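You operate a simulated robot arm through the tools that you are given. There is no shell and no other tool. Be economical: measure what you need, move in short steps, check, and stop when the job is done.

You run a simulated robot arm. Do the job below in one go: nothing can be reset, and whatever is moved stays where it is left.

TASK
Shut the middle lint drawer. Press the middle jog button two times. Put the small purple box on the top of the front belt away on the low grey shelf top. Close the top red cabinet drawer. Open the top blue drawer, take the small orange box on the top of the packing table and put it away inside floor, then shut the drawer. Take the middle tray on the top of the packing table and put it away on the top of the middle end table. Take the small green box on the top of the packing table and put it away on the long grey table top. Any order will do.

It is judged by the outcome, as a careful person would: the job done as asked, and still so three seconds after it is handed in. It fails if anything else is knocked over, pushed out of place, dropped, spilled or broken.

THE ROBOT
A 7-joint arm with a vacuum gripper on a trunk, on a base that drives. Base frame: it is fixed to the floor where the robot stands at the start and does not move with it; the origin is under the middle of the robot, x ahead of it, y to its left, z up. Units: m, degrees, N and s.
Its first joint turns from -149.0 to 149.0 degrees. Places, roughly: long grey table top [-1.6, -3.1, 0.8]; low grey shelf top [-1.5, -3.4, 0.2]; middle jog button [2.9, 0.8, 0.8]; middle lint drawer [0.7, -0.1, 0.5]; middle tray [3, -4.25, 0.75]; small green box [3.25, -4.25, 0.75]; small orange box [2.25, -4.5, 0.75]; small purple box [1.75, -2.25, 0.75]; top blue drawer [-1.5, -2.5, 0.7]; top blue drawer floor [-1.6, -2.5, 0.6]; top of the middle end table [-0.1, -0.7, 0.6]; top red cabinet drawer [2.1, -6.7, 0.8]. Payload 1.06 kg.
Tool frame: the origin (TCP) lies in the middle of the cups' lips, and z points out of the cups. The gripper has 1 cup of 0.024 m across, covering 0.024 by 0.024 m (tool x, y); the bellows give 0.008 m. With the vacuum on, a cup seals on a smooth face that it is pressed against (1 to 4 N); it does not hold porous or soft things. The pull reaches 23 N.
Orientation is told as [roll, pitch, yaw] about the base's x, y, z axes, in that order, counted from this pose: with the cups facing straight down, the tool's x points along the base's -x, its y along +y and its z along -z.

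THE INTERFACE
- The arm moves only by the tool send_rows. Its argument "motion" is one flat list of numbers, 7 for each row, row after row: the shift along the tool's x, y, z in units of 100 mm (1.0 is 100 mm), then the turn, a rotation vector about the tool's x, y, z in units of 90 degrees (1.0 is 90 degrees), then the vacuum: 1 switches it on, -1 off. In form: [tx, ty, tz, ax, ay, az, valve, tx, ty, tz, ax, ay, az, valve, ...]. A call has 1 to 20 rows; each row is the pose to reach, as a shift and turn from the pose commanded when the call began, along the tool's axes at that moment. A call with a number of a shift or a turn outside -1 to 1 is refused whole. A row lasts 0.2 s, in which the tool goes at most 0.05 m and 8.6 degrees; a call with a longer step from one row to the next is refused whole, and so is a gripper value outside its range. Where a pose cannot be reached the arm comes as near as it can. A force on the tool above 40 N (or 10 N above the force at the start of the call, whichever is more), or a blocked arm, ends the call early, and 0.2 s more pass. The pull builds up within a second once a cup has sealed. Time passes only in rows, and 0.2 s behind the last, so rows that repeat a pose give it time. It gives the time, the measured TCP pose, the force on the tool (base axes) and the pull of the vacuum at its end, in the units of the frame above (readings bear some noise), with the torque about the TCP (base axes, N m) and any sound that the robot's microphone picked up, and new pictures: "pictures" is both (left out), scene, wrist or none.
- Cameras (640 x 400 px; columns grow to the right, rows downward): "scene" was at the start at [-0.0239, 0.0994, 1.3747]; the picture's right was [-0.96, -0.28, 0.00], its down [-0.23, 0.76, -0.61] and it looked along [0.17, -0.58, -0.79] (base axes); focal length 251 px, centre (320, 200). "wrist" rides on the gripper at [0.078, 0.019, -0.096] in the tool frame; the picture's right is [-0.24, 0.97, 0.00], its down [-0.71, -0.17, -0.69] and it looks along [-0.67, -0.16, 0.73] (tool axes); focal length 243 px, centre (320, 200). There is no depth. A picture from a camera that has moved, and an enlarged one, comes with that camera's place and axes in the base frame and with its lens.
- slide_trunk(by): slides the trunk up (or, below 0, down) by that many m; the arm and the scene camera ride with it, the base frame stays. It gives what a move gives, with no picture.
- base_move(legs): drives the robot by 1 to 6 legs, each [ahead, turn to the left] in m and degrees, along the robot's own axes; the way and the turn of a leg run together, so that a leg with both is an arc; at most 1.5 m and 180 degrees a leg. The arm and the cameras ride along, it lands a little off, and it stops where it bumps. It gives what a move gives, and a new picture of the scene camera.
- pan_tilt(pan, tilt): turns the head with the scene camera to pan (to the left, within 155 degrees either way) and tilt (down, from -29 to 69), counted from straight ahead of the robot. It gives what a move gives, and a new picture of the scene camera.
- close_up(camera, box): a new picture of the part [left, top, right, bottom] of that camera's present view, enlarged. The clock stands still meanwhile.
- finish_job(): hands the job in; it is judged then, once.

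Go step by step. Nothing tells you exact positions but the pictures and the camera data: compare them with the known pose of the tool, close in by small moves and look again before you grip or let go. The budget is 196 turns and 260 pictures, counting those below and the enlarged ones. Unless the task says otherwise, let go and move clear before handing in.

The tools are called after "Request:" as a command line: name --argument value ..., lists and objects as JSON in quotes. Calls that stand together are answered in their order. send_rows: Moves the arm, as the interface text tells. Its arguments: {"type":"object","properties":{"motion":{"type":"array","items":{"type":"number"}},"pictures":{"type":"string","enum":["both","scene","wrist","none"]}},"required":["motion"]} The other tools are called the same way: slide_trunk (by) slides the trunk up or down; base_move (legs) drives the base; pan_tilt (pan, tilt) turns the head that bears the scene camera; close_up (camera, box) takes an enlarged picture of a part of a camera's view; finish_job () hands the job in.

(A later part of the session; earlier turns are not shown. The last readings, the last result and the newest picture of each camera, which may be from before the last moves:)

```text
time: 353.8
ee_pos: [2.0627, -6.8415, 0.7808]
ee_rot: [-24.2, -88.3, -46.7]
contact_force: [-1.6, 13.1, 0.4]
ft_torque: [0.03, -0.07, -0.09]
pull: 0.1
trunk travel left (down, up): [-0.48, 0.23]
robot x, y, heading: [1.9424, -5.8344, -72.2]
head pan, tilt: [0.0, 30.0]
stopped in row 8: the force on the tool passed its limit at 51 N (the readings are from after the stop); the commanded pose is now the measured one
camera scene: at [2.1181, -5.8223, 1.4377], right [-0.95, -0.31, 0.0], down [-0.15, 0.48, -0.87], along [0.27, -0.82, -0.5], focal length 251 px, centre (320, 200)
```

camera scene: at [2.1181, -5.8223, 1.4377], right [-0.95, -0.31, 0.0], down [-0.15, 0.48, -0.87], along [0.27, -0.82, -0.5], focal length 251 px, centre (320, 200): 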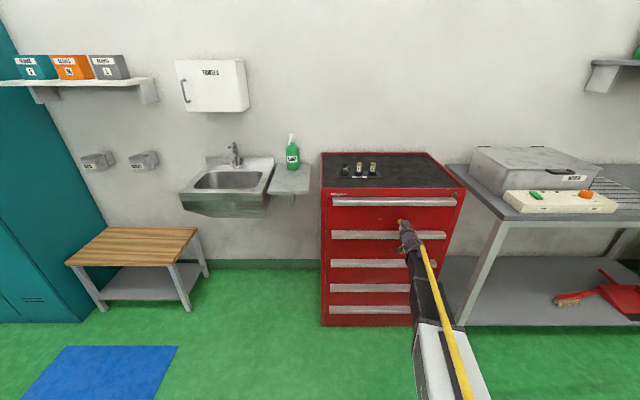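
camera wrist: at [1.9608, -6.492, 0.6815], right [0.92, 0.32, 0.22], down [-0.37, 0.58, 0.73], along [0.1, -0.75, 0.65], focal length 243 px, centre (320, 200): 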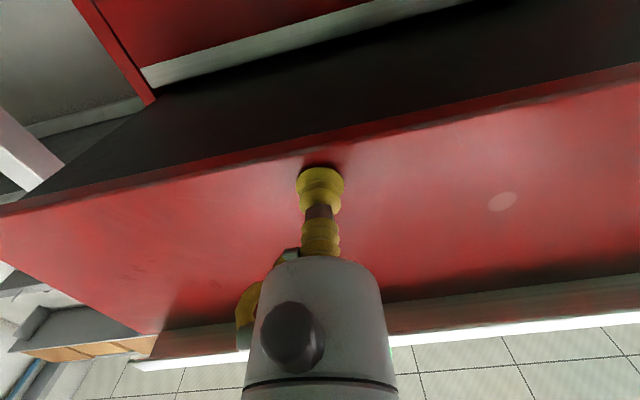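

Red drawer is shut (hard stop, flush). I back away, turn the tool down again and go round to the packing table's front side.

Request:
send_rows --motion '[0, 0, -0.4, 0, 0, 0, -1, 0, 0, -0.8, 0, 0, 0, -1, 0, 0, -1.0, 0, 0, 0, -1]' --pictures "none"

Request:
base_move --legs '[[-1.0, 0], [-1.2, 0]]'

Request:
send_rows --motion '[-0.1, 0, -0.15, 0, 0.09, 0, -1, -0.2, 0, -0.3, 0, 0.18, 0, -1, -0.3, 0, -0.45, 0, 0.27, 0, -1, -0.4, 0, -0.6, 0, 0.36, 0, -1, -0.5, 0, -0.75, 0, 0.45, 0, -1, -0.6, 0, -0.9, 0, 0.54, 0, -1, -0.7, 0, -1.0, 0, 0.63, 0, -1, -0.8, 0, -1.0, 0, 0.72, 0, -1, -0.9, 0, -1.0, 0, 0.81, 0, -1, -1.0, 0, -1.0, 0, 0.9, 0, -1, -1.0, 0, -1.0, 0, 0.985, 0, -1]' --pictures "none"

Request:
slide_trunk --by 0.22

Request:
pan_tilt --pan 45 --tilt 30

```text
time: 354.6
ee_pos: [2.0299, -6.7485, 0.7821]
ee_rot: [-22.9, -88.4, -48.0]
contact_force: [0.8, -0.2, 0.5]
ft_torque: [-0.02, -0.01, 0.01]
pull: 0.0
trunk travel left (down, up): [-0.48, 0.23]
robot x, y, heading: [1.943, -5.8361, -72.0]
head pan, tilt: [0.0, 30.0]
```

```text
time: 365.5
ee_pos: [1.3582, -4.6627, 0.7805]
ee_rot: [-22.5, -88.3, -48.0]
contact_force: [0.0, -0.5, -1.3]
ft_torque: [-0.02, 0.0, 0.03]
pull: 0.1
trunk travel left (down, up): [-0.48, 0.23]
robot x, y, heading: [1.2627, -3.7494, -71.6]
head pan, tilt: [0.0, 30.0]
camera scene: at [1.4384, -3.7385, 1.4375], right [-0.95, -0.31, 0.0], down [-0.16, 0.47, -0.87], along [0.27, -0.82, -0.5], focal length 251 px, centre (320, 200)
```

scene: 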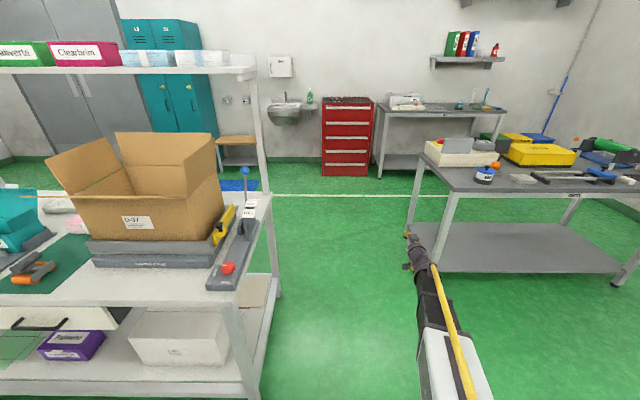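

```text
time: 367.9
ee_pos: [1.327, -4.5712, 0.8835]
ee_rot: [-0.6, 0.3, -70.4]
contact_force: [-0.3, -0.3, 0.0]
ft_torque: [-0.02, -0.03, -0.02]
pull: 0.1
trunk travel left (down, up): [-0.48, 0.23]
robot x, y, heading: [1.2632, -3.7429, -71.8]
head pan, tilt: [0.0, 30.0]
```

```text
time: 370.2
ee_pos: [1.3262, -4.5712, 1.1029]
ee_rot: [-0.6, 0.2, -70.3]
contact_force: [0.1, -0.2, -0.6]
ft_torque: [0.01, 0.02, 0.0]
pull: 0.1
trunk travel left (down, up): [-0.7, 0.01]
robot x, y, heading: [1.2619, -3.7488, -71.7]
head pan, tilt: [0.0, 30.0]
```

```text
time: 371.3
ee_pos: [1.327, -4.5724, 1.1036]
ee_rot: [-0.5, 0.2, -70.3]
contact_force: [1.2, 0.1, -0.2]
ft_torque: [-0.02, 0.0, -0.02]
pull: 0.1
trunk travel left (down, up): [-0.7, 0.01]
robot x, y, heading: [1.263, -3.7492, -71.6]
head pan, tilt: [45.0, 30.0]
camera scene: at [1.4908, -3.6932, 1.6575], right [-0.45, -0.89, 0.0], down [-0.45, 0.22, -0.87], along [0.77, -0.39, -0.5], focal length 251 px, centre (320, 200)
```

scene: 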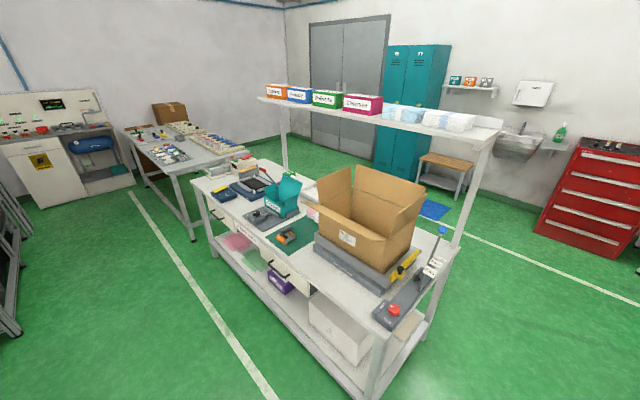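

Request:
close_up --camera "scene" --box '[190, 150, 330, 250]'

Request:
close_up --camera "scene" --box '[300, 150, 460, 330]'

```text
4.00 times, centred on (260, 200) of scene
camera zoom: at [1.4908, -3.6932, 1.6575], right [-0.45, -0.89, 0.0], down [-0.45, 0.22, -0.87], along [0.77, -0.39, -0.5], focal length 1004 px, centre (560, 200)
```

zoom: 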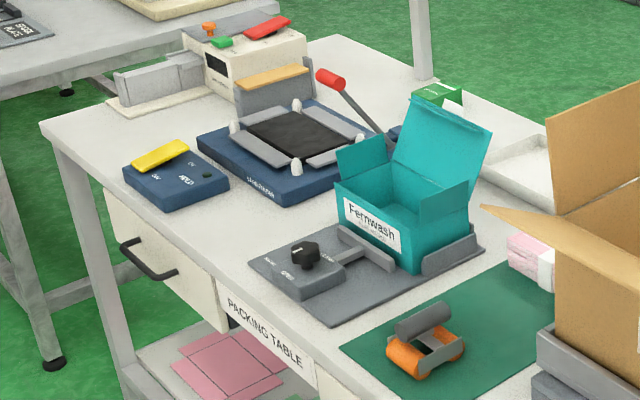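

```text
2.22 times, centred on (380, 240) of scene
camera zoom: at [1.4908, -3.6932, 1.6575], right [-0.45, -0.89, 0.0], down [-0.45, 0.22, -0.87], along [0.77, -0.39, -0.5], focal length 558 px, centre (187, 111)
```

zoom: 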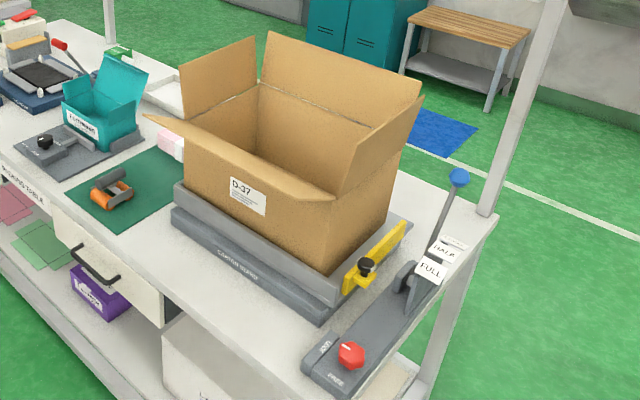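

Request:
base_move --legs '[[0.85, 0], [0.8, 0], [0, 45], [0.9, 0], [0, 134]]'

Request:
pan_tilt --pan 0 --tilt 30

```text
time: 391.7
ee_pos: [2.5265, -4.8987, 1.1034]
ee_rot: [-0.6, 0.2, 109.0]
contact_force: [0.1, -0.1, -0.1]
ft_torque: [0.0, 0.01, -0.03]
pull: 0.2
trunk travel left (down, up): [-0.7, 0.01]
robot x, y, heading: [2.5796, -5.7223, 107.6]
head pan, tilt: [45.0, 30.0]
camera scene: at [2.3514, -5.7732, 1.6575], right [0.46, 0.89, 0.0], down [0.44, -0.23, -0.87], along [-0.77, 0.4, -0.5], focal length 251 px, centre (320, 200)
```

scene: 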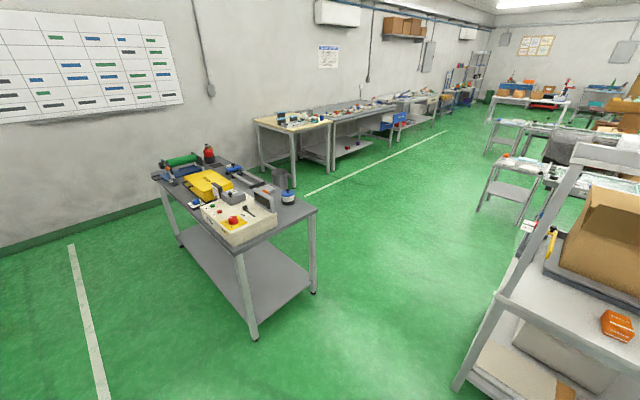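

```text
time: 392.8
ee_pos: [2.5258, -4.8981, 1.1031]
ee_rot: [-0.5, 0.2, 109.0]
contact_force: [-0.3, 0.2, 0.4]
ft_torque: [-0.02, 0.02, 0.01]
pull: 0.0
trunk travel left (down, up): [-0.7, 0.01]
robot x, y, heading: [2.5831, -5.7217, 107.5]
head pan, tilt: [0.0, 30.0]
camera scene: at [2.4042, -5.7286, 1.6575], right [0.95, 0.3, 0.0], down [0.15, -0.48, -0.87], along [-0.26, 0.83, -0.5], focal length 251 px, centre (320, 200)
```

scene: 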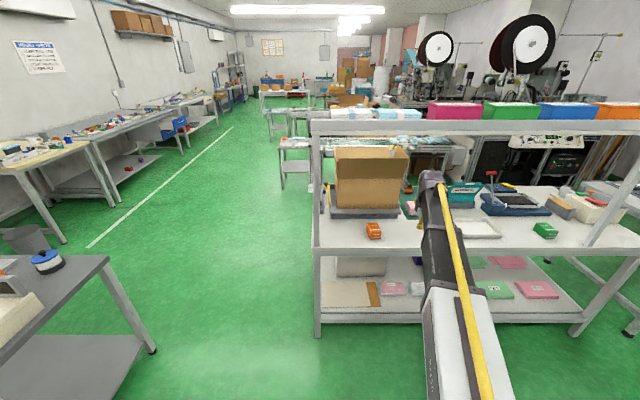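

The orange box is near [2.34, -4.53], the tray near [2.94, -4.29], and the green box near [3.28, -4.22], all at the back of the packing table under its upper shelf. I lower and approach the orange box first.

Request:
slide_trunk --by -0.2

Request:
base_move --legs '[[0.4, 0]]'

Request:
pan_tilt --pan 5 --tilt 45

Request:
close_up --camera "wrist" --box '[0, 0, 640, 400]'

```text
time: 394.9
ee_pos: [2.5262, -4.899, 0.9026]
ee_rot: [-0.6, 0.2, 109.0]
contact_force: [-0.3, 0.1, 0.4]
ft_torque: [0.0, 0.0, 0.01]
pull: 0.0
trunk travel left (down, up): [-0.5, 0.21]
robot x, y, heading: [2.5788, -5.7237, 107.4]
head pan, tilt: [0.0, 30.0]
```

```text
time: 397.4
ee_pos: [2.4009, -4.5169, 0.9034]
ee_rot: [-0.6, 0.2, 109.2]
contact_force: [-0.4, -0.5, -0.4]
ft_torque: [0.0, -0.01, -0.02]
pull: 0.0
trunk travel left (down, up): [-0.5, 0.21]
robot x, y, heading: [2.4588, -5.3401, 107.7]
head pan, tilt: [0.0, 30.0]
camera scene: at [2.2821, -5.3471, 1.4576], right [0.95, 0.31, 0.0], down [0.15, -0.48, -0.87], along [-0.27, 0.82, -0.5], focal length 251 px, centre (320, 200)
```

scene: 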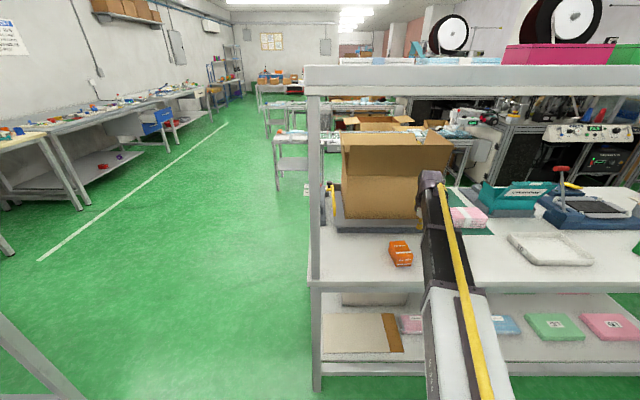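

```text
time: 398.2
ee_pos: [2.4021, -4.5163, 0.9036]
ee_rot: [-0.5, 0.2, 109.2]
contact_force: [0.2, 0.8, -0.5]
ft_torque: [-0.03, 0.02, -0.01]
pull: 0.1
trunk travel left (down, up): [-0.5, 0.21]
robot x, y, heading: [2.4585, -5.3392, 107.6]
head pan, tilt: [5.0, 45.0]
camera scene: at [2.2782, -5.3581, 1.435], right [0.92, 0.39, 0.0], down [0.27, -0.65, -0.71], along [-0.27, 0.65, -0.71], focal length 251 px, centre (320, 200)
```

scene: 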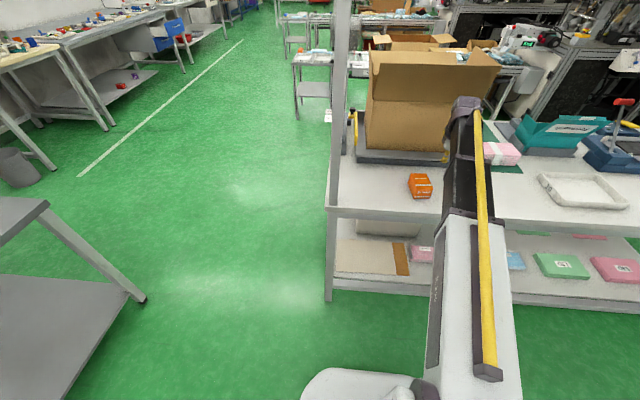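

```text
1.00 times, centred on (320, 200) of wrist (not enlarged: the box is as wide or as high as the picture)
camera zoom: at [2.409, -4.5968, 1.0003], right [-1.0, -0.1, -0.01], down [-0.08, 0.72, 0.68], along [-0.06, 0.68, -0.73], focal length 243 px, centre (320, 200)
```

zoom: 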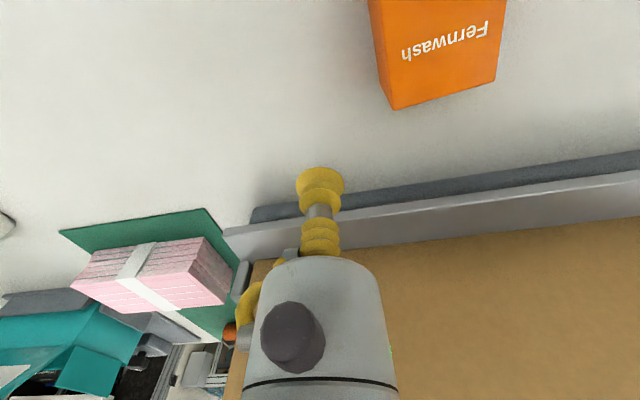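

Request:
send_rows --motion '[0.3, 0.3, 0, 0, 0, 0, -1, 0.4, 0.55, 0, 0, 0, 0, -1, 0.4, 0.55, 0, 0, 0, 0, -1]' --pictures "wrist"

Request:
close_up --camera "scene" --box '[360, 140, 480, 220]'

```text
time: 399.0
ee_pos: [2.3624, -4.5723, 0.9029]
ee_rot: [-0.6, 0.2, 109.2]
contact_force: [-0.1, 0.0, -0.1]
ft_torque: [0.02, 0.0, 0.02]
pull: 0.1
trunk travel left (down, up): [-0.5, 0.21]
robot x, y, heading: [2.4596, -5.3355, 108.0]
head pan, tilt: [5.0, 45.0]
camera wrist: at [2.3701, -4.6528, 1.0003], right [-1.0, -0.1, -0.01], down [-0.08, 0.72, 0.68], along [-0.06, 0.68, -0.73], focal length 243 px, centre (320, 200)
```

wrist: 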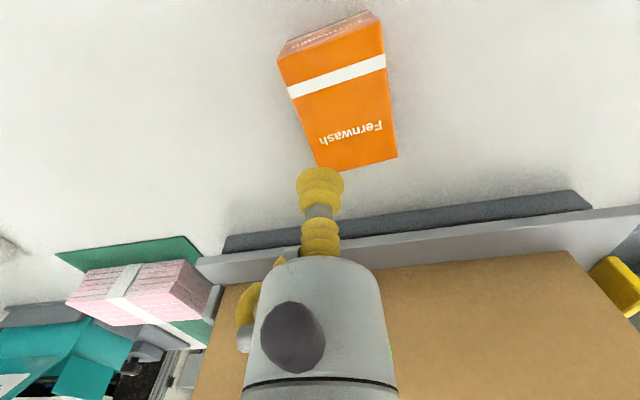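

```text
5.00 times, centred on (420, 180) of scene
camera zoom: at [2.2781, -5.3582, 1.4349], right [0.92, 0.39, 0.0], down [0.27, -0.65, -0.71], along [-0.27, 0.65, -0.71], focal length 1256 px, centre (-180, 300)
```

zoom: 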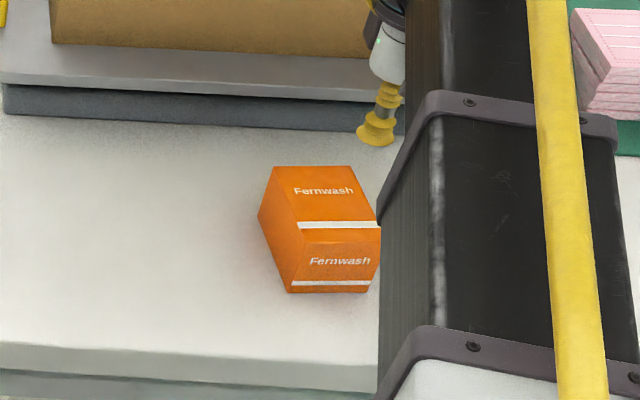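

Request:
send_rows --motion '[0.11, 0.17, 0.2, 0, 0, 0, 1, 0.11, 0.17, 0.4, 0, 0, 0, 1, 0.11, 0.17, 0.48, 0, 0, 0, 1, 0.11, 0.17, 0.54, 0, 0, 0, 1, 0.11, 0.17, 0.58, 0, 0, 0, 1]' --pictures "wrist"

```text
time: 400.2
ee_pos: [2.3504, -4.5878, 0.845]
ee_rot: [-0.7, 0.0, 109.2]
contact_force: [-0.5, 5.5, 18.3]
ft_torque: [-0.05, 0.07, -0.07]
pull: 23.0
trunk travel left (down, up): [-0.5, 0.21]
robot x, y, heading: [2.4591, -5.3403, 107.9]
head pan, tilt: [5.0, 45.0]
camera wrist: at [2.3585, -4.6686, 0.9429], right [-1.0, -0.1, -0.01], down [-0.08, 0.72, 0.69], along [-0.06, 0.68, -0.73], focal length 243 px, centre (320, 200)
```

wrist: 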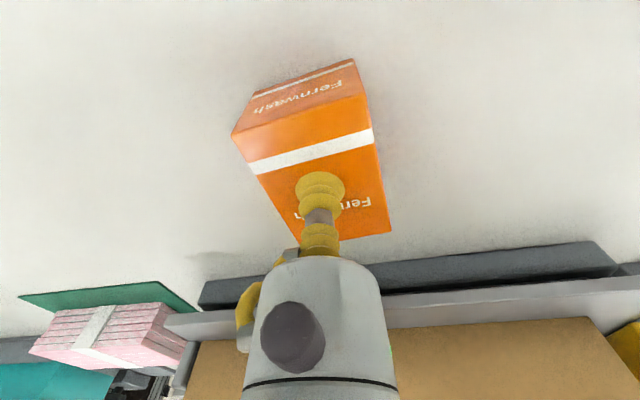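

Request:
send_rows --motion '[0, 0, -0.2, 0, 0, 0, 1, 0, 0, -0.5, 0, 0, 0, 1, 0, 0, -0.8, 0, 0, 0, 1, 0, 0, -0.9, 0, 0, 0, 1]' --pictures "none"

Request:
base_move --legs '[[-0.45, 0], [0, -134], [-0.9, 0], [0, -45], [-1.2, 0], [-0.7, 0]]'

```text
time: 401.2
ee_pos: [2.3505, -4.5886, 0.9358]
ee_rot: [-0.6, 0.3, 109.2]
contact_force: [-0.1, 0.2, -0.4]
ft_torque: [-0.03, 0.01, -0.01]
pull: 22.8
trunk travel left (down, up): [-0.5, 0.21]
robot x, y, heading: [2.455, -5.3392, 107.9]
head pan, tilt: [5.0, 45.0]
```

```text
time: 425.0
ee_pos: [1.3048, -4.3279, 0.9349]
ee_rot: [-0.6, 0.2, -70.1]
contact_force: [-0.4, 0.9, -0.3]
ft_torque: [-0.02, -0.02, -0.03]
pull: 22.8
trunk travel left (down, up): [-0.5, 0.21]
robot x, y, heading: [1.1887, -3.5763, -71.4]
head pan, tilt: [5.0, 45.0]
camera scene: at [1.3662, -3.5546, 1.4349], right [-0.92, -0.4, 0.0], down [-0.28, 0.65, -0.71], along [0.28, -0.65, -0.71], focal length 251 px, centre (320, 200)
```

scene: 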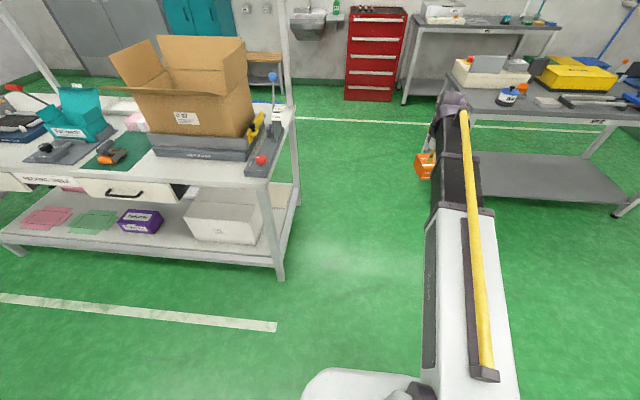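

Request:
base_move --legs '[[0, -125.7], [0.98, 0], [0, -45.2], [1.236, 0], [0, 80.7]]'

Request:
pan_tilt --pan 0 --tilt 45

Request:
close_up --camera "wrist" --box '[0, 0, 640, 400]'

```text
time: 446.8
ee_pos: [-1.0542, -2.2664, 0.9359]
ee_rot: [-0.6, 0.2, -160.6]
contact_force: [0.4, -0.4, -1.2]
ft_torque: [0.02, 0.0, -0.03]
pull: 22.8
trunk travel left (down, up): [-0.5, 0.21]
robot x, y, heading: [-0.3043, -2.157, -162.0]
head pan, tilt: [5.0, 45.0]
camera scene: at [-0.2835, -2.3343, 1.4349], right [-0.39, 0.92, 0.0], down [0.65, 0.28, -0.71], along [-0.65, -0.28, -0.71], focal length 251 px, centre (320, 200)
```

scene: 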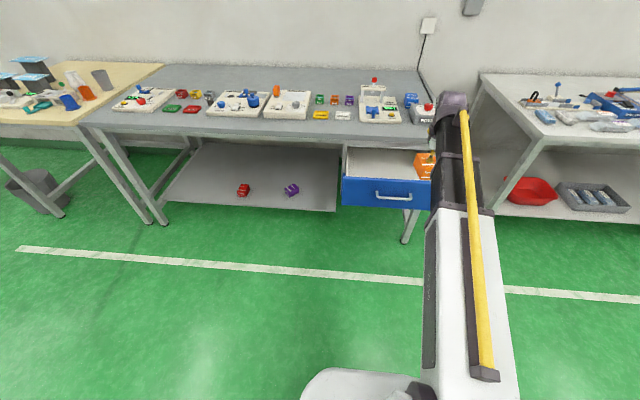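

```text
time: 447.5
ee_pos: [-1.0535, -2.2657, 0.9351]
ee_rot: [-0.6, 0.1, -160.6]
contact_force: [-1.1, -1.5, -1.8]
ft_torque: [0.04, -0.01, 0.0]
pull: 22.6
trunk travel left (down, up): [-0.5, 0.21]
robot x, y, heading: [-0.3053, -2.1575, -161.9]
head pan, tilt: [0.0, 45.0]
camera scene: at [-0.286, -2.3277, 1.4349], right [-0.31, 0.95, 0.0], down [0.67, 0.22, -0.71], along [-0.67, -0.22, -0.71], focal length 251 px, centre (320, 200)
```

scene: 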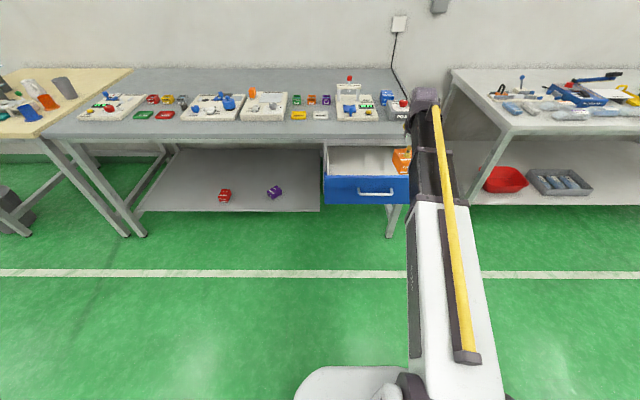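

```text
1.00 times, centred on (320, 200) of wrist (not enlarged: the box is as wide or as high as the picture)
camera zoom: at [-0.9732, -2.2595, 1.0322], right [0.1, -0.99, -0.01], down [-0.72, -0.08, 0.68], along [-0.68, -0.06, -0.73], focal length 243 px, centre (320, 200)
```

zoom: 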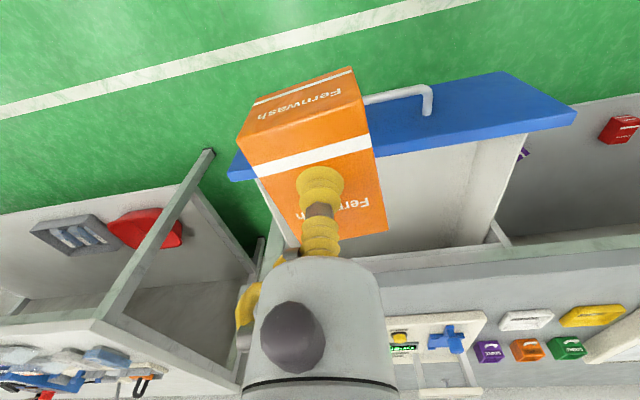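

Request:
base_move --legs '[[0.179, 0]]'

Request:
send_rows --motion '[0, 0.25, 0, 0, 0, 0, 1, 0, 0.49, 0, 0, 0, 0, 1, 0, 0.49, 0, 0, 0, 0, 1]'

```text
time: 449.0
ee_pos: [-1.226, -2.3204, 0.9356]
ee_rot: [-0.7, 0.2, -160.6]
contact_force: [1.1, -0.5, -1.2]
ft_torque: [0.02, 0.02, -0.01]
pull: 22.6
trunk travel left (down, up): [-0.5, 0.21]
robot x, y, heading: [-0.478, -2.2119, -162.1]
head pan, tilt: [0.0, 45.0]
camera scene: at [-0.4575, -2.3833, 1.4349], right [-0.31, 0.95, 0.0], down [0.67, 0.22, -0.71], along [-0.67, -0.22, -0.71], focal length 251 px, centre (320, 200)
```

scene: 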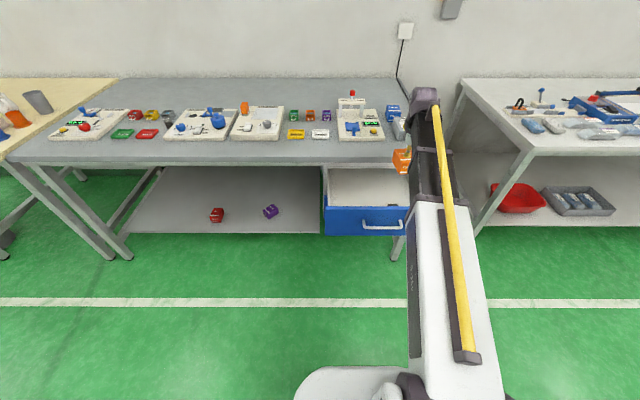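

```text
time: 449.8
ee_pos: [-1.211, -2.3674, 0.935]
ee_rot: [-0.6, 0.2, -160.7]
contact_force: [-0.2, 0.5, -0.5]
ft_torque: [-0.01, 0.01, 0.0]
pull: 23.0
trunk travel left (down, up): [-0.5, 0.21]
robot x, y, heading: [-0.4739, -2.2101, -162.0]
head pan, tilt: [0.0, 45.0]
camera scene: at [-0.4576, -2.3835, 1.4349], right [-0.31, 0.95, 0.0], down [0.67, 0.22, -0.71], along [-0.67, -0.22, -0.71], focal length 251 px, centre (320, 200)
camera wrist: at [-1.1283, -2.3603, 1.0317], right [0.1, -0.99, -0.01], down [-0.72, -0.08, 0.68], along [-0.68, -0.06, -0.73], focal length 243 px, centre (320, 200)
```

scene: 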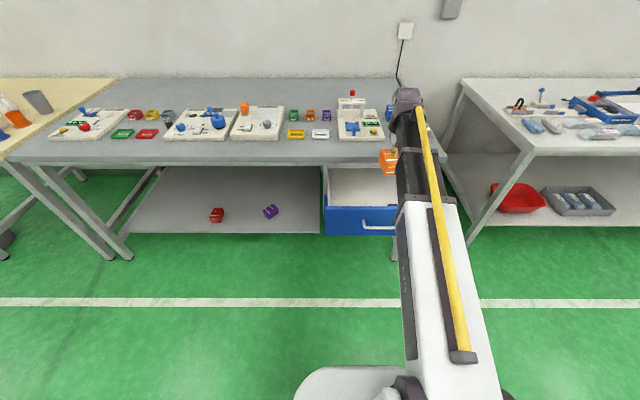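
wrist: 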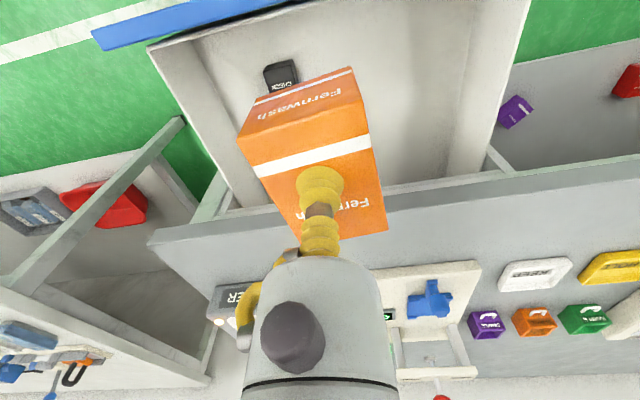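

A black box already lies in the drawer at the left front, so I shift 65 mm away from it before lowering.

Request:
send_rows --motion '[-0.05, 0.35, 0, 0, 0, 0, 1, -0.1, 0.65, 0, 0, 0, 0, 1, -0.1, 0.65, 0, 0, 0, 0, 1]' --pictures "none"

Request:
slide_trunk --by -0.13

Request:
close_up --camera "wrist" --box '[0, 0, 640, 400]'

Request:
close_up --camera "scene" --box '[300, 80, 460, 260]'

```text
time: 450.6
ee_pos: [-1.198, -2.4314, 0.9343]
ee_rot: [-0.6, 0.2, -160.7]
contact_force: [-0.5, 0.7, -1.2]
ft_torque: [0.03, 0.0, -0.01]
pull: 23.0
trunk travel left (down, up): [-0.5, 0.21]
robot x, y, heading: [-0.4756, -2.2141, -162.1]
head pan, tilt: [0.0, 45.0]
```

```text
time: 452.2
ee_pos: [-1.198, -2.4323, 0.8052]
ee_rot: [-0.6, 0.2, -160.7]
contact_force: [-0.5, 0.2, -0.3]
ft_torque: [-0.01, -0.01, 0.01]
pull: 22.7
trunk travel left (down, up): [-0.37, 0.34]
robot x, y, heading: [-0.4764, -2.212, -162.0]
head pan, tilt: [0.0, 45.0]
```

```text
1.00 times, centred on (320, 200) of wrist (not enlarged: the box is as wide or as high as the picture)
camera zoom: at [-1.1169, -2.4248, 0.9011], right [0.1, -0.99, -0.01], down [-0.72, -0.08, 0.68], along [-0.68, -0.06, -0.73], focal length 243 px, centre (320, 200)
```

zoom: 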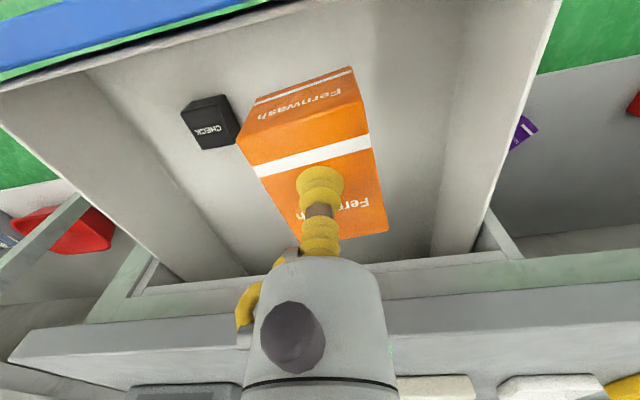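

```text
2.22 times, centred on (380, 170) of scene
camera zoom: at [-0.4577, -2.3834, 1.305], right [-0.31, 0.95, 0.0], down [0.67, 0.22, -0.71], along [-0.67, -0.22, -0.71], focal length 558 px, centre (187, 267)
```

zoom: 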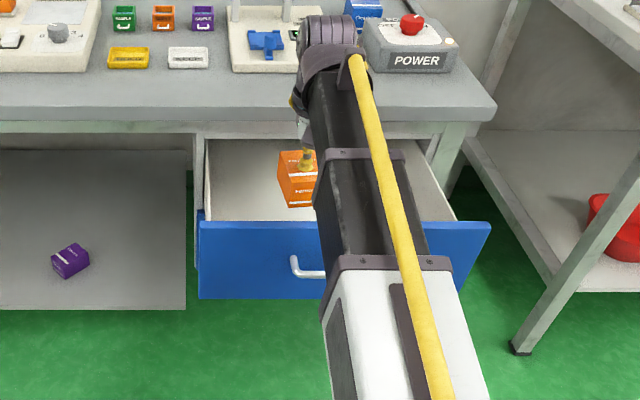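

Request:
send_rows --motion '[0, 0, 0.4, 0, 0, 0, 1, 0, 0, 0.8, 0, 0, 0, 1, 0, 0, 1.0, 0, 0, 0, 1, 0, 0, 1.0, 0, 0, 0, 1]' --pictures "both"

```text
time: 453.2
ee_pos: [-1.1975, -2.4313, 0.7049]
ee_rot: [-0.6, 0.2, -160.7]
contact_force: [0.5, -0.3, -0.9]
ft_torque: [0.0, 0.0, 0.01]
pull: 22.8
trunk travel left (down, up): [-0.37, 0.34]
robot x, y, heading: [-0.4719, -2.2086, -161.9]
head pan, tilt: [0.0, 45.0]
camera scene: at [-0.4577, -2.3834, 1.3049], right [-0.31, 0.95, 0.0], down [0.67, 0.22, -0.71], along [-0.67, -0.22, -0.71], focal length 251 px, centre (320, 200)
camera wrist: at [-1.1171, -2.424, 0.8013], right [0.1, -0.99, -0.01], down [-0.72, -0.08, 0.68], along [-0.68, -0.06, -0.73], focal length 243 px, centre (320, 200)
```

scene: 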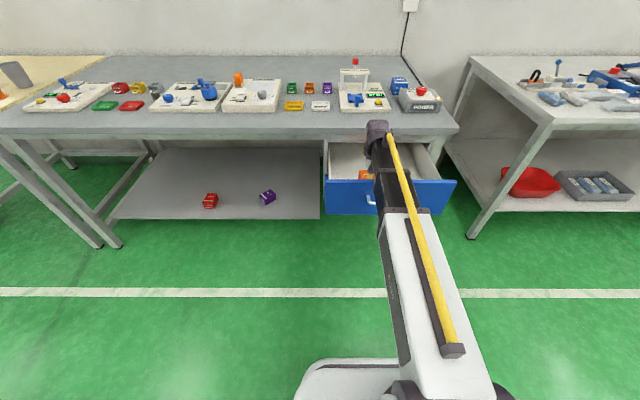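
wrist: 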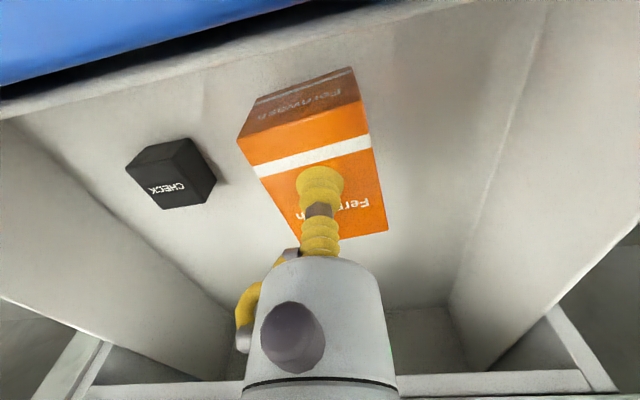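

Request:
send_rows --motion '[0, 0, 0.15, 0, 0, 0, 1, 0, 0, 0.25, 0, 0, 0, 1, 0, 0, 0.32, 0, 0, 0, 1]' --pictures "wrist"

```text
time: 454.0
ee_pos: [-1.1969, -2.4297, 0.6742]
ee_rot: [-0.7, 0.1, -160.8]
contact_force: [0.1, -0.5, 19.5]
ft_torque: [0.36, -1.81, -0.01]
pull: 22.8
trunk travel left (down, up): [-0.37, 0.34]
robot x, y, heading: [-0.476, -2.2109, -161.8]
head pan, tilt: [0.0, 45.0]
camera wrist: at [-1.1161, -2.4234, 0.7713], right [0.1, -0.99, -0.01], down [-0.72, -0.08, 0.68], along [-0.68, -0.06, -0.73], focal length 243 px, centre (320, 200)
```

wrist: 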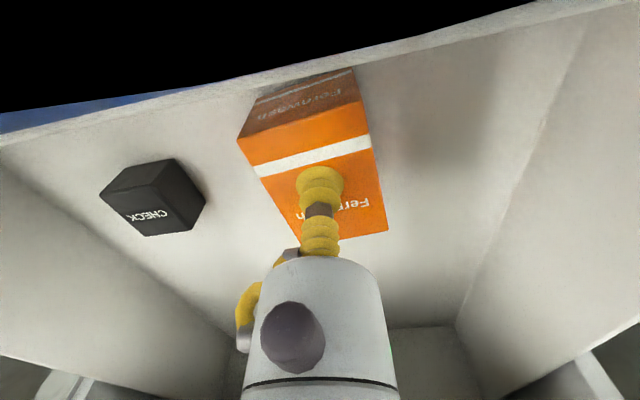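

The torque shows the wrist camera touched the drawer front's rim. I raise, turn the tool 90° so the camera sits sideways inside the drawer, and lower again.

Request:
send_rows --motion '[0, 0, -0.3, 0, 0, 0, 1, 0, 0, -0.7, 0, 0, 0, 1, 0, 0, -0.9, 0, 0, 0, 1]' --pictures "none"

Request:
send_rows --motion '[0, 0, 0, 0, 0, -0.09, 1, -0.02, 0, 0, 0, 0, -0.18, 1, -0.04, 0, 0, 0, 0, -0.27, 1, -0.06, 0, 0, 0, 0, -0.36, 1, -0.08, 0, 0, 0, 0, -0.45, 1, -0.1, 0, 0, 0, 0, -0.54, 1, -0.12, 0, 0, 0, 0, -0.63, 1, -0.14, 0, 0, 0, 0, -0.72, 1, -0.16, 0, 0, 0, 0, -0.81, 1, -0.18, 0, 0, 0, 0, -0.9, 1, -0.2, 0, 0, 0, 0, -0.98, 1]' --pictures "both"

```text
time: 454.8
ee_pos: [-1.1979, -2.4312, 0.7624]
ee_rot: [-0.6, 0.2, -160.7]
contact_force: [0.6, 0.1, -0.8]
ft_torque: [0.03, 0.01, 0.01]
pull: 22.8
trunk travel left (down, up): [-0.37, 0.34]
robot x, y, heading: [-0.4749, -2.2117, -161.9]
head pan, tilt: [0.0, 45.0]
```

```text
time: 457.2
ee_pos: [-1.2164, -2.4381, 0.7619]
ee_rot: [0.2, 0.6, -72.2]
contact_force: [0.2, 0.0, -1.0]
ft_torque: [0.01, -0.01, 0.01]
pull: 23.0
trunk travel left (down, up): [-0.37, 0.34]
robot x, y, heading: [-0.4746, -2.2137, -162.1]
head pan, tilt: [0.0, 45.0]
camera scene: at [-0.4577, -2.3834, 1.3049], right [-0.31, 0.95, 0.0], down [0.67, 0.22, -0.71], along [-0.67, -0.22, -0.71], focal length 251 px, centre (320, 200)
camera wrist: at [-1.2217, -2.3591, 0.8601], right [1.0, 0.07, 0.0], down [0.05, -0.73, 0.68], along [0.05, -0.68, -0.74], focal length 243 px, centre (320, 200)
```

scene: 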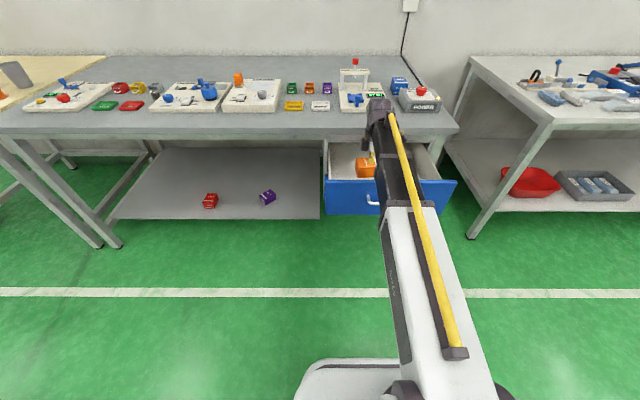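
wrist: 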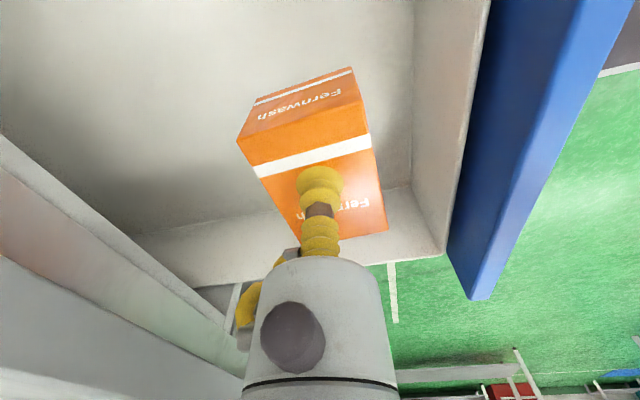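

Request:
send_rows --motion '[0, 0, 0.4, 0, 0, 0, 1, 0, 0, 0.75, 0, 0, 0, 1, 0, 0, 0.85, 0, 0, 0, 1, 0, 0, 0.9, 0, 0, 0, 1]' --pictures "wrist"

```text
time: 458.2
ee_pos: [-1.2187, -2.4376, 0.6714]
ee_rot: [0.1, 0.6, -72.5]
contact_force: [0.3, 0.8, -1.3]
ft_torque: [0.02, 0.02, -0.01]
pull: 22.5
trunk travel left (down, up): [-0.37, 0.34]
robot x, y, heading: [-0.4763, -2.2154, -162.2]
head pan, tilt: [0.0, 45.0]
camera wrist: at [-1.2221, -2.3586, 0.7701], right [1.0, 0.07, 0.0], down [0.05, -0.73, 0.68], along [0.05, -0.68, -0.74], focal length 243 px, centre (320, 200)
```

wrist: 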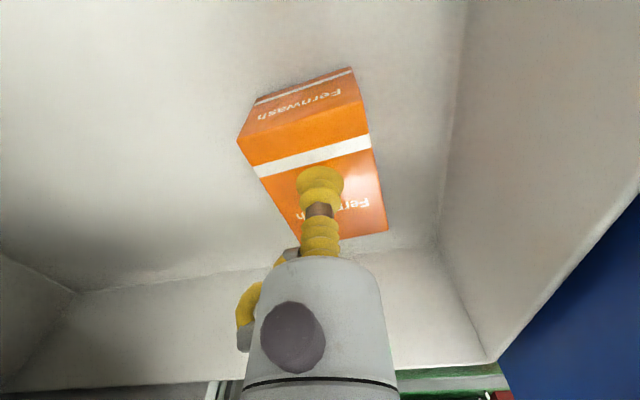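

Request:
send_rows --motion '[0, 0, 0.06, 0, 0, 0, 1, 0, 0, 0.12, 0, 0, 0, 1, 0, 0, 0.16, 0, 0, 0, 1]' --pictures "wrist"

```text
time: 459.0
ee_pos: [-1.2179, -2.4365, 0.6587]
ee_rot: [-0.1, 0.6, -72.5]
contact_force: [-0.4, -0.9, 21.7]
ft_torque: [-0.09, -0.03, -0.01]
pull: 23.3
trunk travel left (down, up): [-0.37, 0.34]
robot x, y, heading: [-0.4738, -2.2111, -162.2]
head pan, tilt: [0.0, 45.0]
camera wrist: at [-1.2207, -2.3576, 0.7564], right [1.0, 0.07, 0.0], down [0.05, -0.73, 0.68], along [0.04, -0.68, -0.74], focal length 243 px, centre (320, 200)
```

wrist: 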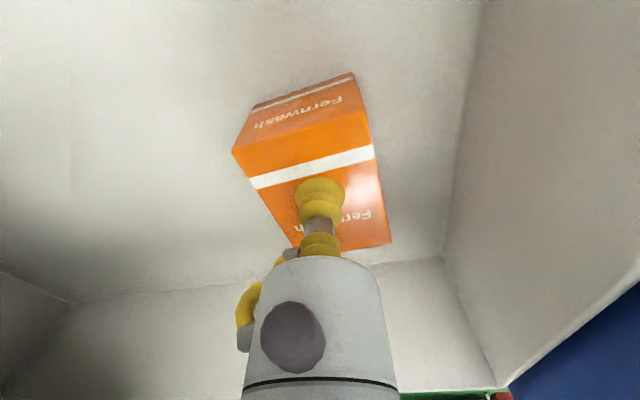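

Box is on the drawer floor (small torque, clean contact). I release and rise.

Request:
send_rows --motion '[0, 0, -0.05, 0, 0, 0, 1, 0, 0, -0.05, 0, 0, 0, -1, 0, 0, -0.05, 0, 0, 0, -1, 0, 0, -0.05, 0, 0, 0, -1, 0, 0, -0.05, 0, 0, 0, -1, 0, 0, -0.05, 0, 0, 0, -1, 0, 0, -0.1, 0, 0, 0, -1, 0, 0, -0.25, 0, 0, 0, -1, 0, 0, -0.6, 0, 0, 0, -1, 0, 0, -1.0, 0, 0, 0, -1]' --pictures "wrist"

Request:
slide_trunk --by 0.15

```text
time: 461.2
ee_pos: [-1.2166, -2.4378, 0.7558]
ee_rot: [0.2, 0.6, -72.5]
contact_force: [-0.1, 0.2, 0.3]
ft_torque: [-0.02, 0.02, -0.01]
pull: 0.0
trunk travel left (down, up): [-0.37, 0.34]
robot x, y, heading: [-0.4741, -2.2139, -162.2]
head pan, tilt: [0.0, 45.0]
camera wrist: at [-1.2209, -2.358, 0.8542], right [1.0, 0.07, 0.0], down [0.05, -0.73, 0.68], along [0.05, -0.68, -0.74], focal length 243 px, centre (320, 200)
```

wrist: 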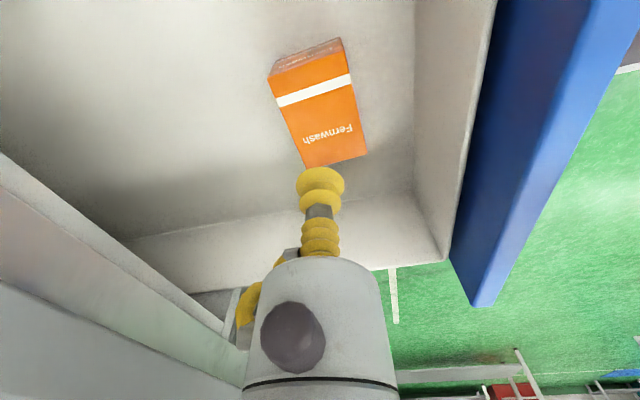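

```text
time: 462.9
ee_pos: [-1.2178, -2.4369, 0.9074]
ee_rot: [0.3, 0.6, -72.5]
contact_force: [-0.7, 0.3, -0.1]
ft_torque: [0.02, -0.03, -0.01]
pull: 0.1
trunk travel left (down, up): [-0.52, 0.19]
robot x, y, heading: [-0.4743, -2.2126, -162.2]
head pan, tilt: [0.0, 45.0]
```

Request:
base_move --legs '[[-0.42, 0]]'

Request:
send_rows --motion '[0.1, 0, 0, 0.09, 0, 0, -1, 0.2, 0, 0, 0.18, 0, 0, -1, 0.3, 0, 0, 0.27, 0, 0, -1, 0.4, 0, 0, 0.36, 0, 0, -1, 0.5, 0, 0, 0.45, 0, 0, -1, 0.6, 0, 0, 0.54, 0, 0, -1, 0.7, 0, 0, 0.63, 0, 0, -1, 0.7, 0, 0, 0.72, 0, 0, -1, 0.7, 0, 0, 0.81, 0, 0, -1, 0.7, 0, 0, 0.9, 0, 0, -1, 0.7, 0, 0, 0.99, 0, 0, -1]' --pictures "none"

Request:
slide_trunk --by -0.27

Request:
pan_tilt --pan 0 --tilt 40

```text
time: 465.5
ee_pos: [-0.819, -2.3055, 0.9051]
ee_rot: [0.2, 0.5, -72.9]
contact_force: [1.2, 0.6, -1.0]
ft_torque: [0.02, 0.01, 0.01]
pull: 0.0
trunk travel left (down, up): [-0.52, 0.19]
robot x, y, heading: [-0.0749, -2.083, -162.1]
head pan, tilt: [0.0, 45.0]
camera scene: at [-0.0599, -2.2554, 1.4549], right [-0.3, 0.95, 0.0], down [0.67, 0.21, -0.71], along [-0.67, -0.21, -0.71], focal length 251 px, centre (320, 200)
```

scene: 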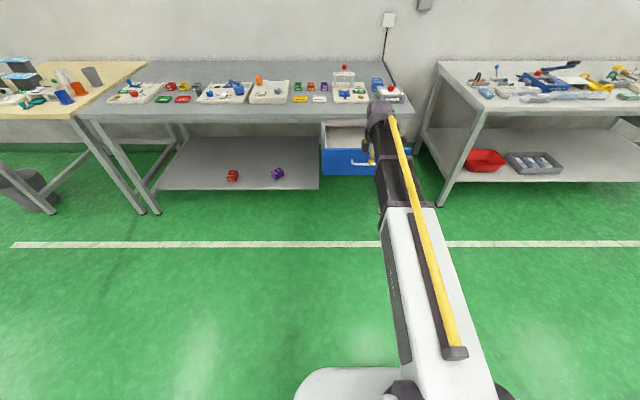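

```text
time: 467.9
ee_pos: [-0.8439, -2.2441, 0.9593]
ee_rot: [-84.0, 0.5, -73.8]
contact_force: [0.0, -0.7, 0.3]
ft_torque: [-0.01, 0.0, 0.0]
pull: 0.1
out of reach, approached as far as the arm can: row 10, 11
trunk travel left (down, up): [-0.52, 0.19]
robot x, y, heading: [-0.075, -2.0842, -162.4]
head pan, tilt: [0.0, 45.0]
```

```text
time: 470.6
ee_pos: [-0.8455, -2.2454, 0.6882]
ee_rot: [-84.1, 0.3, -73.8]
contact_force: [0.1, -0.5, 0.5]
ft_torque: [0.02, 0.0, 0.0]
pull: 0.1
trunk travel left (down, up): [-0.25, 0.46]
robot x, y, heading: [-0.0746, -2.0886, -162.4]
head pan, tilt: [0.0, 45.0]
```

```text
time: 471.3
ee_pos: [-0.8436, -2.2457, 0.6885]
ee_rot: [-84.0, 0.4, -73.6]
contact_force: [0.6, -0.4, 0.3]
ft_torque: [-0.01, 0.02, 0.0]
pull: 0.1
trunk travel left (down, up): [-0.25, 0.46]
robot x, y, heading: [-0.0789, -2.0821, -162.1]
head pan, tilt: [0.0, 40.0]
camera scene: at [-0.0632, -2.2564, 1.1922], right [-0.3, 0.95, 0.0], down [0.61, 0.2, -0.77], along [-0.73, -0.23, -0.64], focal length 251 px, centre (320, 200)
```

scene: 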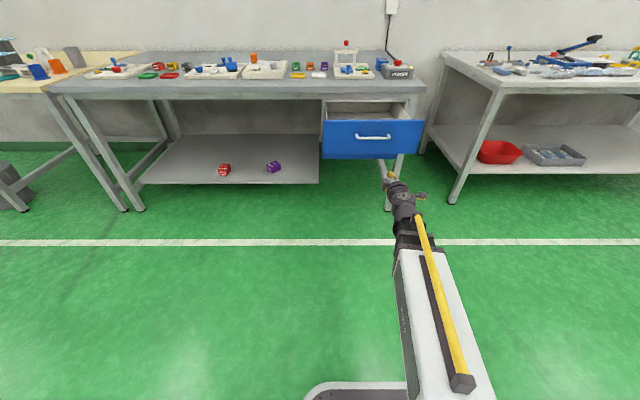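

Request:
slide_trunk --by -0.05

Request:
base_move --legs '[[0.27, 0]]'

Request:
close_up --camera "scene" --box '[300, 60, 460, 230]'

```text
time: 472.2
ee_pos: [-0.844, -2.2463, 0.6383]
ee_rot: [-84.0, 0.4, -73.7]
contact_force: [-0.4, -0.2, 0.5]
ft_torque: [0.03, 0.02, -0.01]
pull: 0.0
trunk travel left (down, up): [-0.2, 0.51]
robot x, y, heading: [-0.0796, -2.081, -162.1]
head pan, tilt: [0.0, 40.0]
```

```text
time: 474.1
ee_pos: [-1.1006, -2.327, 0.6378]
ee_rot: [-84.1, 0.4, -73.7]
contact_force: [-0.1, -0.5, 0.1]
ft_torque: [0.03, 0.01, 0.0]
pull: 0.0
trunk travel left (down, up): [-0.2, 0.51]
robot x, y, heading: [-0.3324, -2.1629, -162.4]
head pan, tilt: [0.0, 40.0]
camera scene: at [-0.3197, -2.3381, 1.1422], right [-0.3, 0.95, 0.0], down [0.61, 0.2, -0.77], along [-0.73, -0.23, -0.64], focal length 251 px, centre (320, 200)
```

scene: 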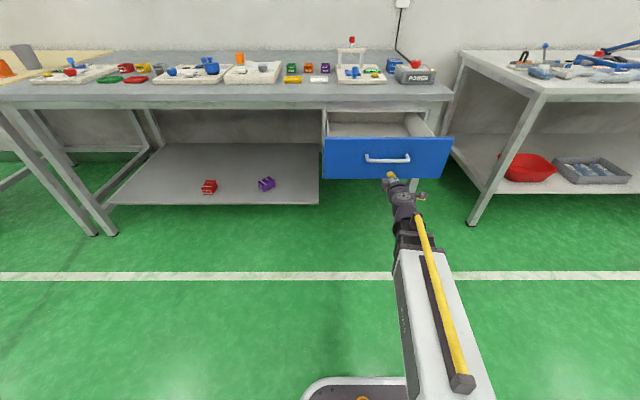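

```text
2.35 times, centred on (380, 145) of scene
camera zoom: at [-0.3197, -2.3381, 1.1422], right [-0.3, 0.95, 0.0], down [0.61, 0.2, -0.77], along [-0.73, -0.23, -0.64], focal length 591 px, centre (179, 329)
```

zoom: 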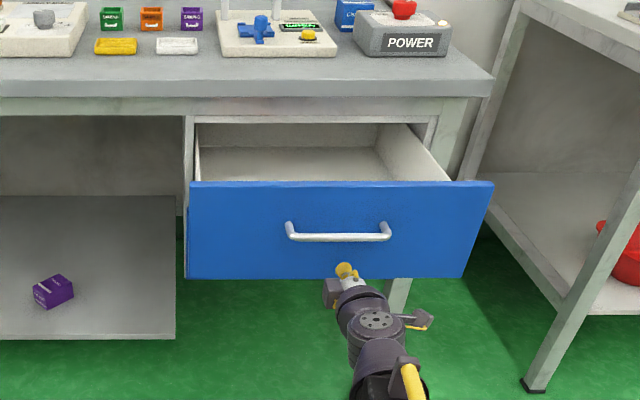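

Request:
send_rows --motion '[0, -0.02, 0.2, 0, 0, 0, -1, 0, -0.04, 0.4, 0, 0, 0, -1, 0, -0.06, 0.6, 0, 0, 0, -1, 0, -0.08, 0.8, 0, 0, 0, -1, 0, -0.1, 1.0, 0, 0, 0, -1]' --pictures "none"

Request:
send_rows --motion '[0, -0.02, 0.2, 0, 0, 0, -1, 0, -0.04, 0.4, 0, 0, 0, -1, 0, -0.06, 0.6, 0, 0, 0, -1, 0, -0.08, 0.8, 0, 0, 0, -1, 0, -0.1, 1.0, 0, 0, 0, -1]' --pictures "scene"

```text
time: 475.3
ee_pos: [-1.1964, -2.3558, 0.639]
ee_rot: [-84.0, 0.4, -73.7]
contact_force: [-0.2, 0.3, -0.4]
ft_torque: [0.01, 0.0, 0.02]
pull: 0.1
trunk travel left (down, up): [-0.2, 0.51]
robot x, y, heading: [-0.3344, -2.167, -162.2]
head pan, tilt: [0.0, 40.0]
```

```text
time: 476.5
ee_pos: [-1.2934, -2.3845, 0.6379]
ee_rot: [-84.1, 0.3, -73.7]
contact_force: [-0.3, 0.1, -0.4]
ft_torque: [-0.01, 0.01, 0.03]
pull: 0.0
trunk travel left (down, up): [-0.2, 0.51]
robot x, y, heading: [-0.3366, -2.1633, -162.3]
head pan, tilt: [0.0, 40.0]
camera scene: at [-0.3197, -2.3381, 1.1422], right [-0.3, 0.95, 0.0], down [0.61, 0.2, -0.77], along [-0.73, -0.23, -0.64], focal length 251 px, centre (320, 200)
```

scene: 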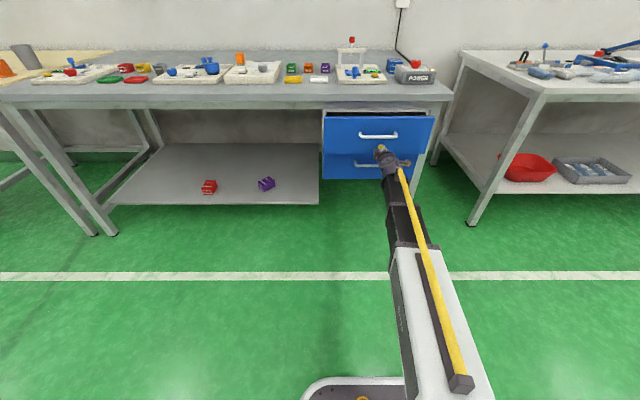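

Request:
send_rows --motion '[0, -0.015, 0.15, 0, 0, 0, -1, 0, -0.03, 0.3, 0, 0, 0, -1, 0, -0.04, 0.4, 0, 0, 0, -1, 0, -0.05, 0.5, 0, 0, 0, -1, 0, -0.06, 0.6, 0, 0, 0, -1, 0, -0.07, 0.7, 0, 0, 0, -1, 0, -0.08, 0.8, 0, 0, 0, -1, 0, -0.09, 0.9, 0, 0, 0, -1, 0, -0.1, 1.0, 0, 0, 0, -1]' --pictures "scene"

```text
time: 478.1
ee_pos: [-1.3599, -2.4038, 0.636]
ee_rot: [-83.8, 0.4, -73.6]
contact_force: [9.8, 2.7, -0.4]
ft_torque: [-0.1, 0.08, -0.03]
pull: 0.1
trunk travel left (down, up): [-0.2, 0.51]
robot x, y, heading: [-0.3351, -2.1625, -162.4]
head pan, tilt: [0.0, 40.0]
stopped in row 7: the force on the tool passed its limit at 49 N (the readings are from after the stop); the commanded pose is now the measured one
camera scene: at [-0.3189, -2.3379, 1.1423], right [-0.3, 0.95, 0.0], down [0.61, 0.19, -0.77], along [-0.73, -0.23, -0.64], focal length 251 px, centre (320, 200)
```

scene: 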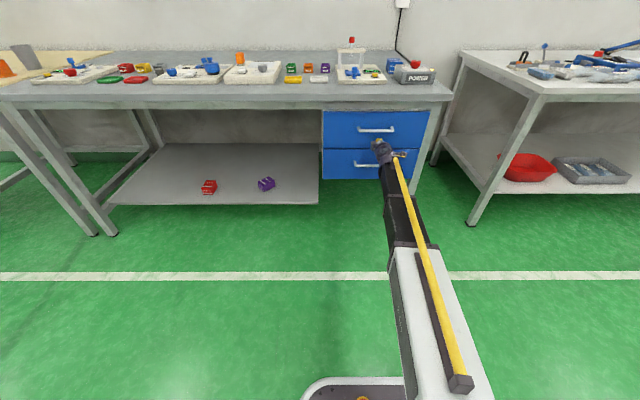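

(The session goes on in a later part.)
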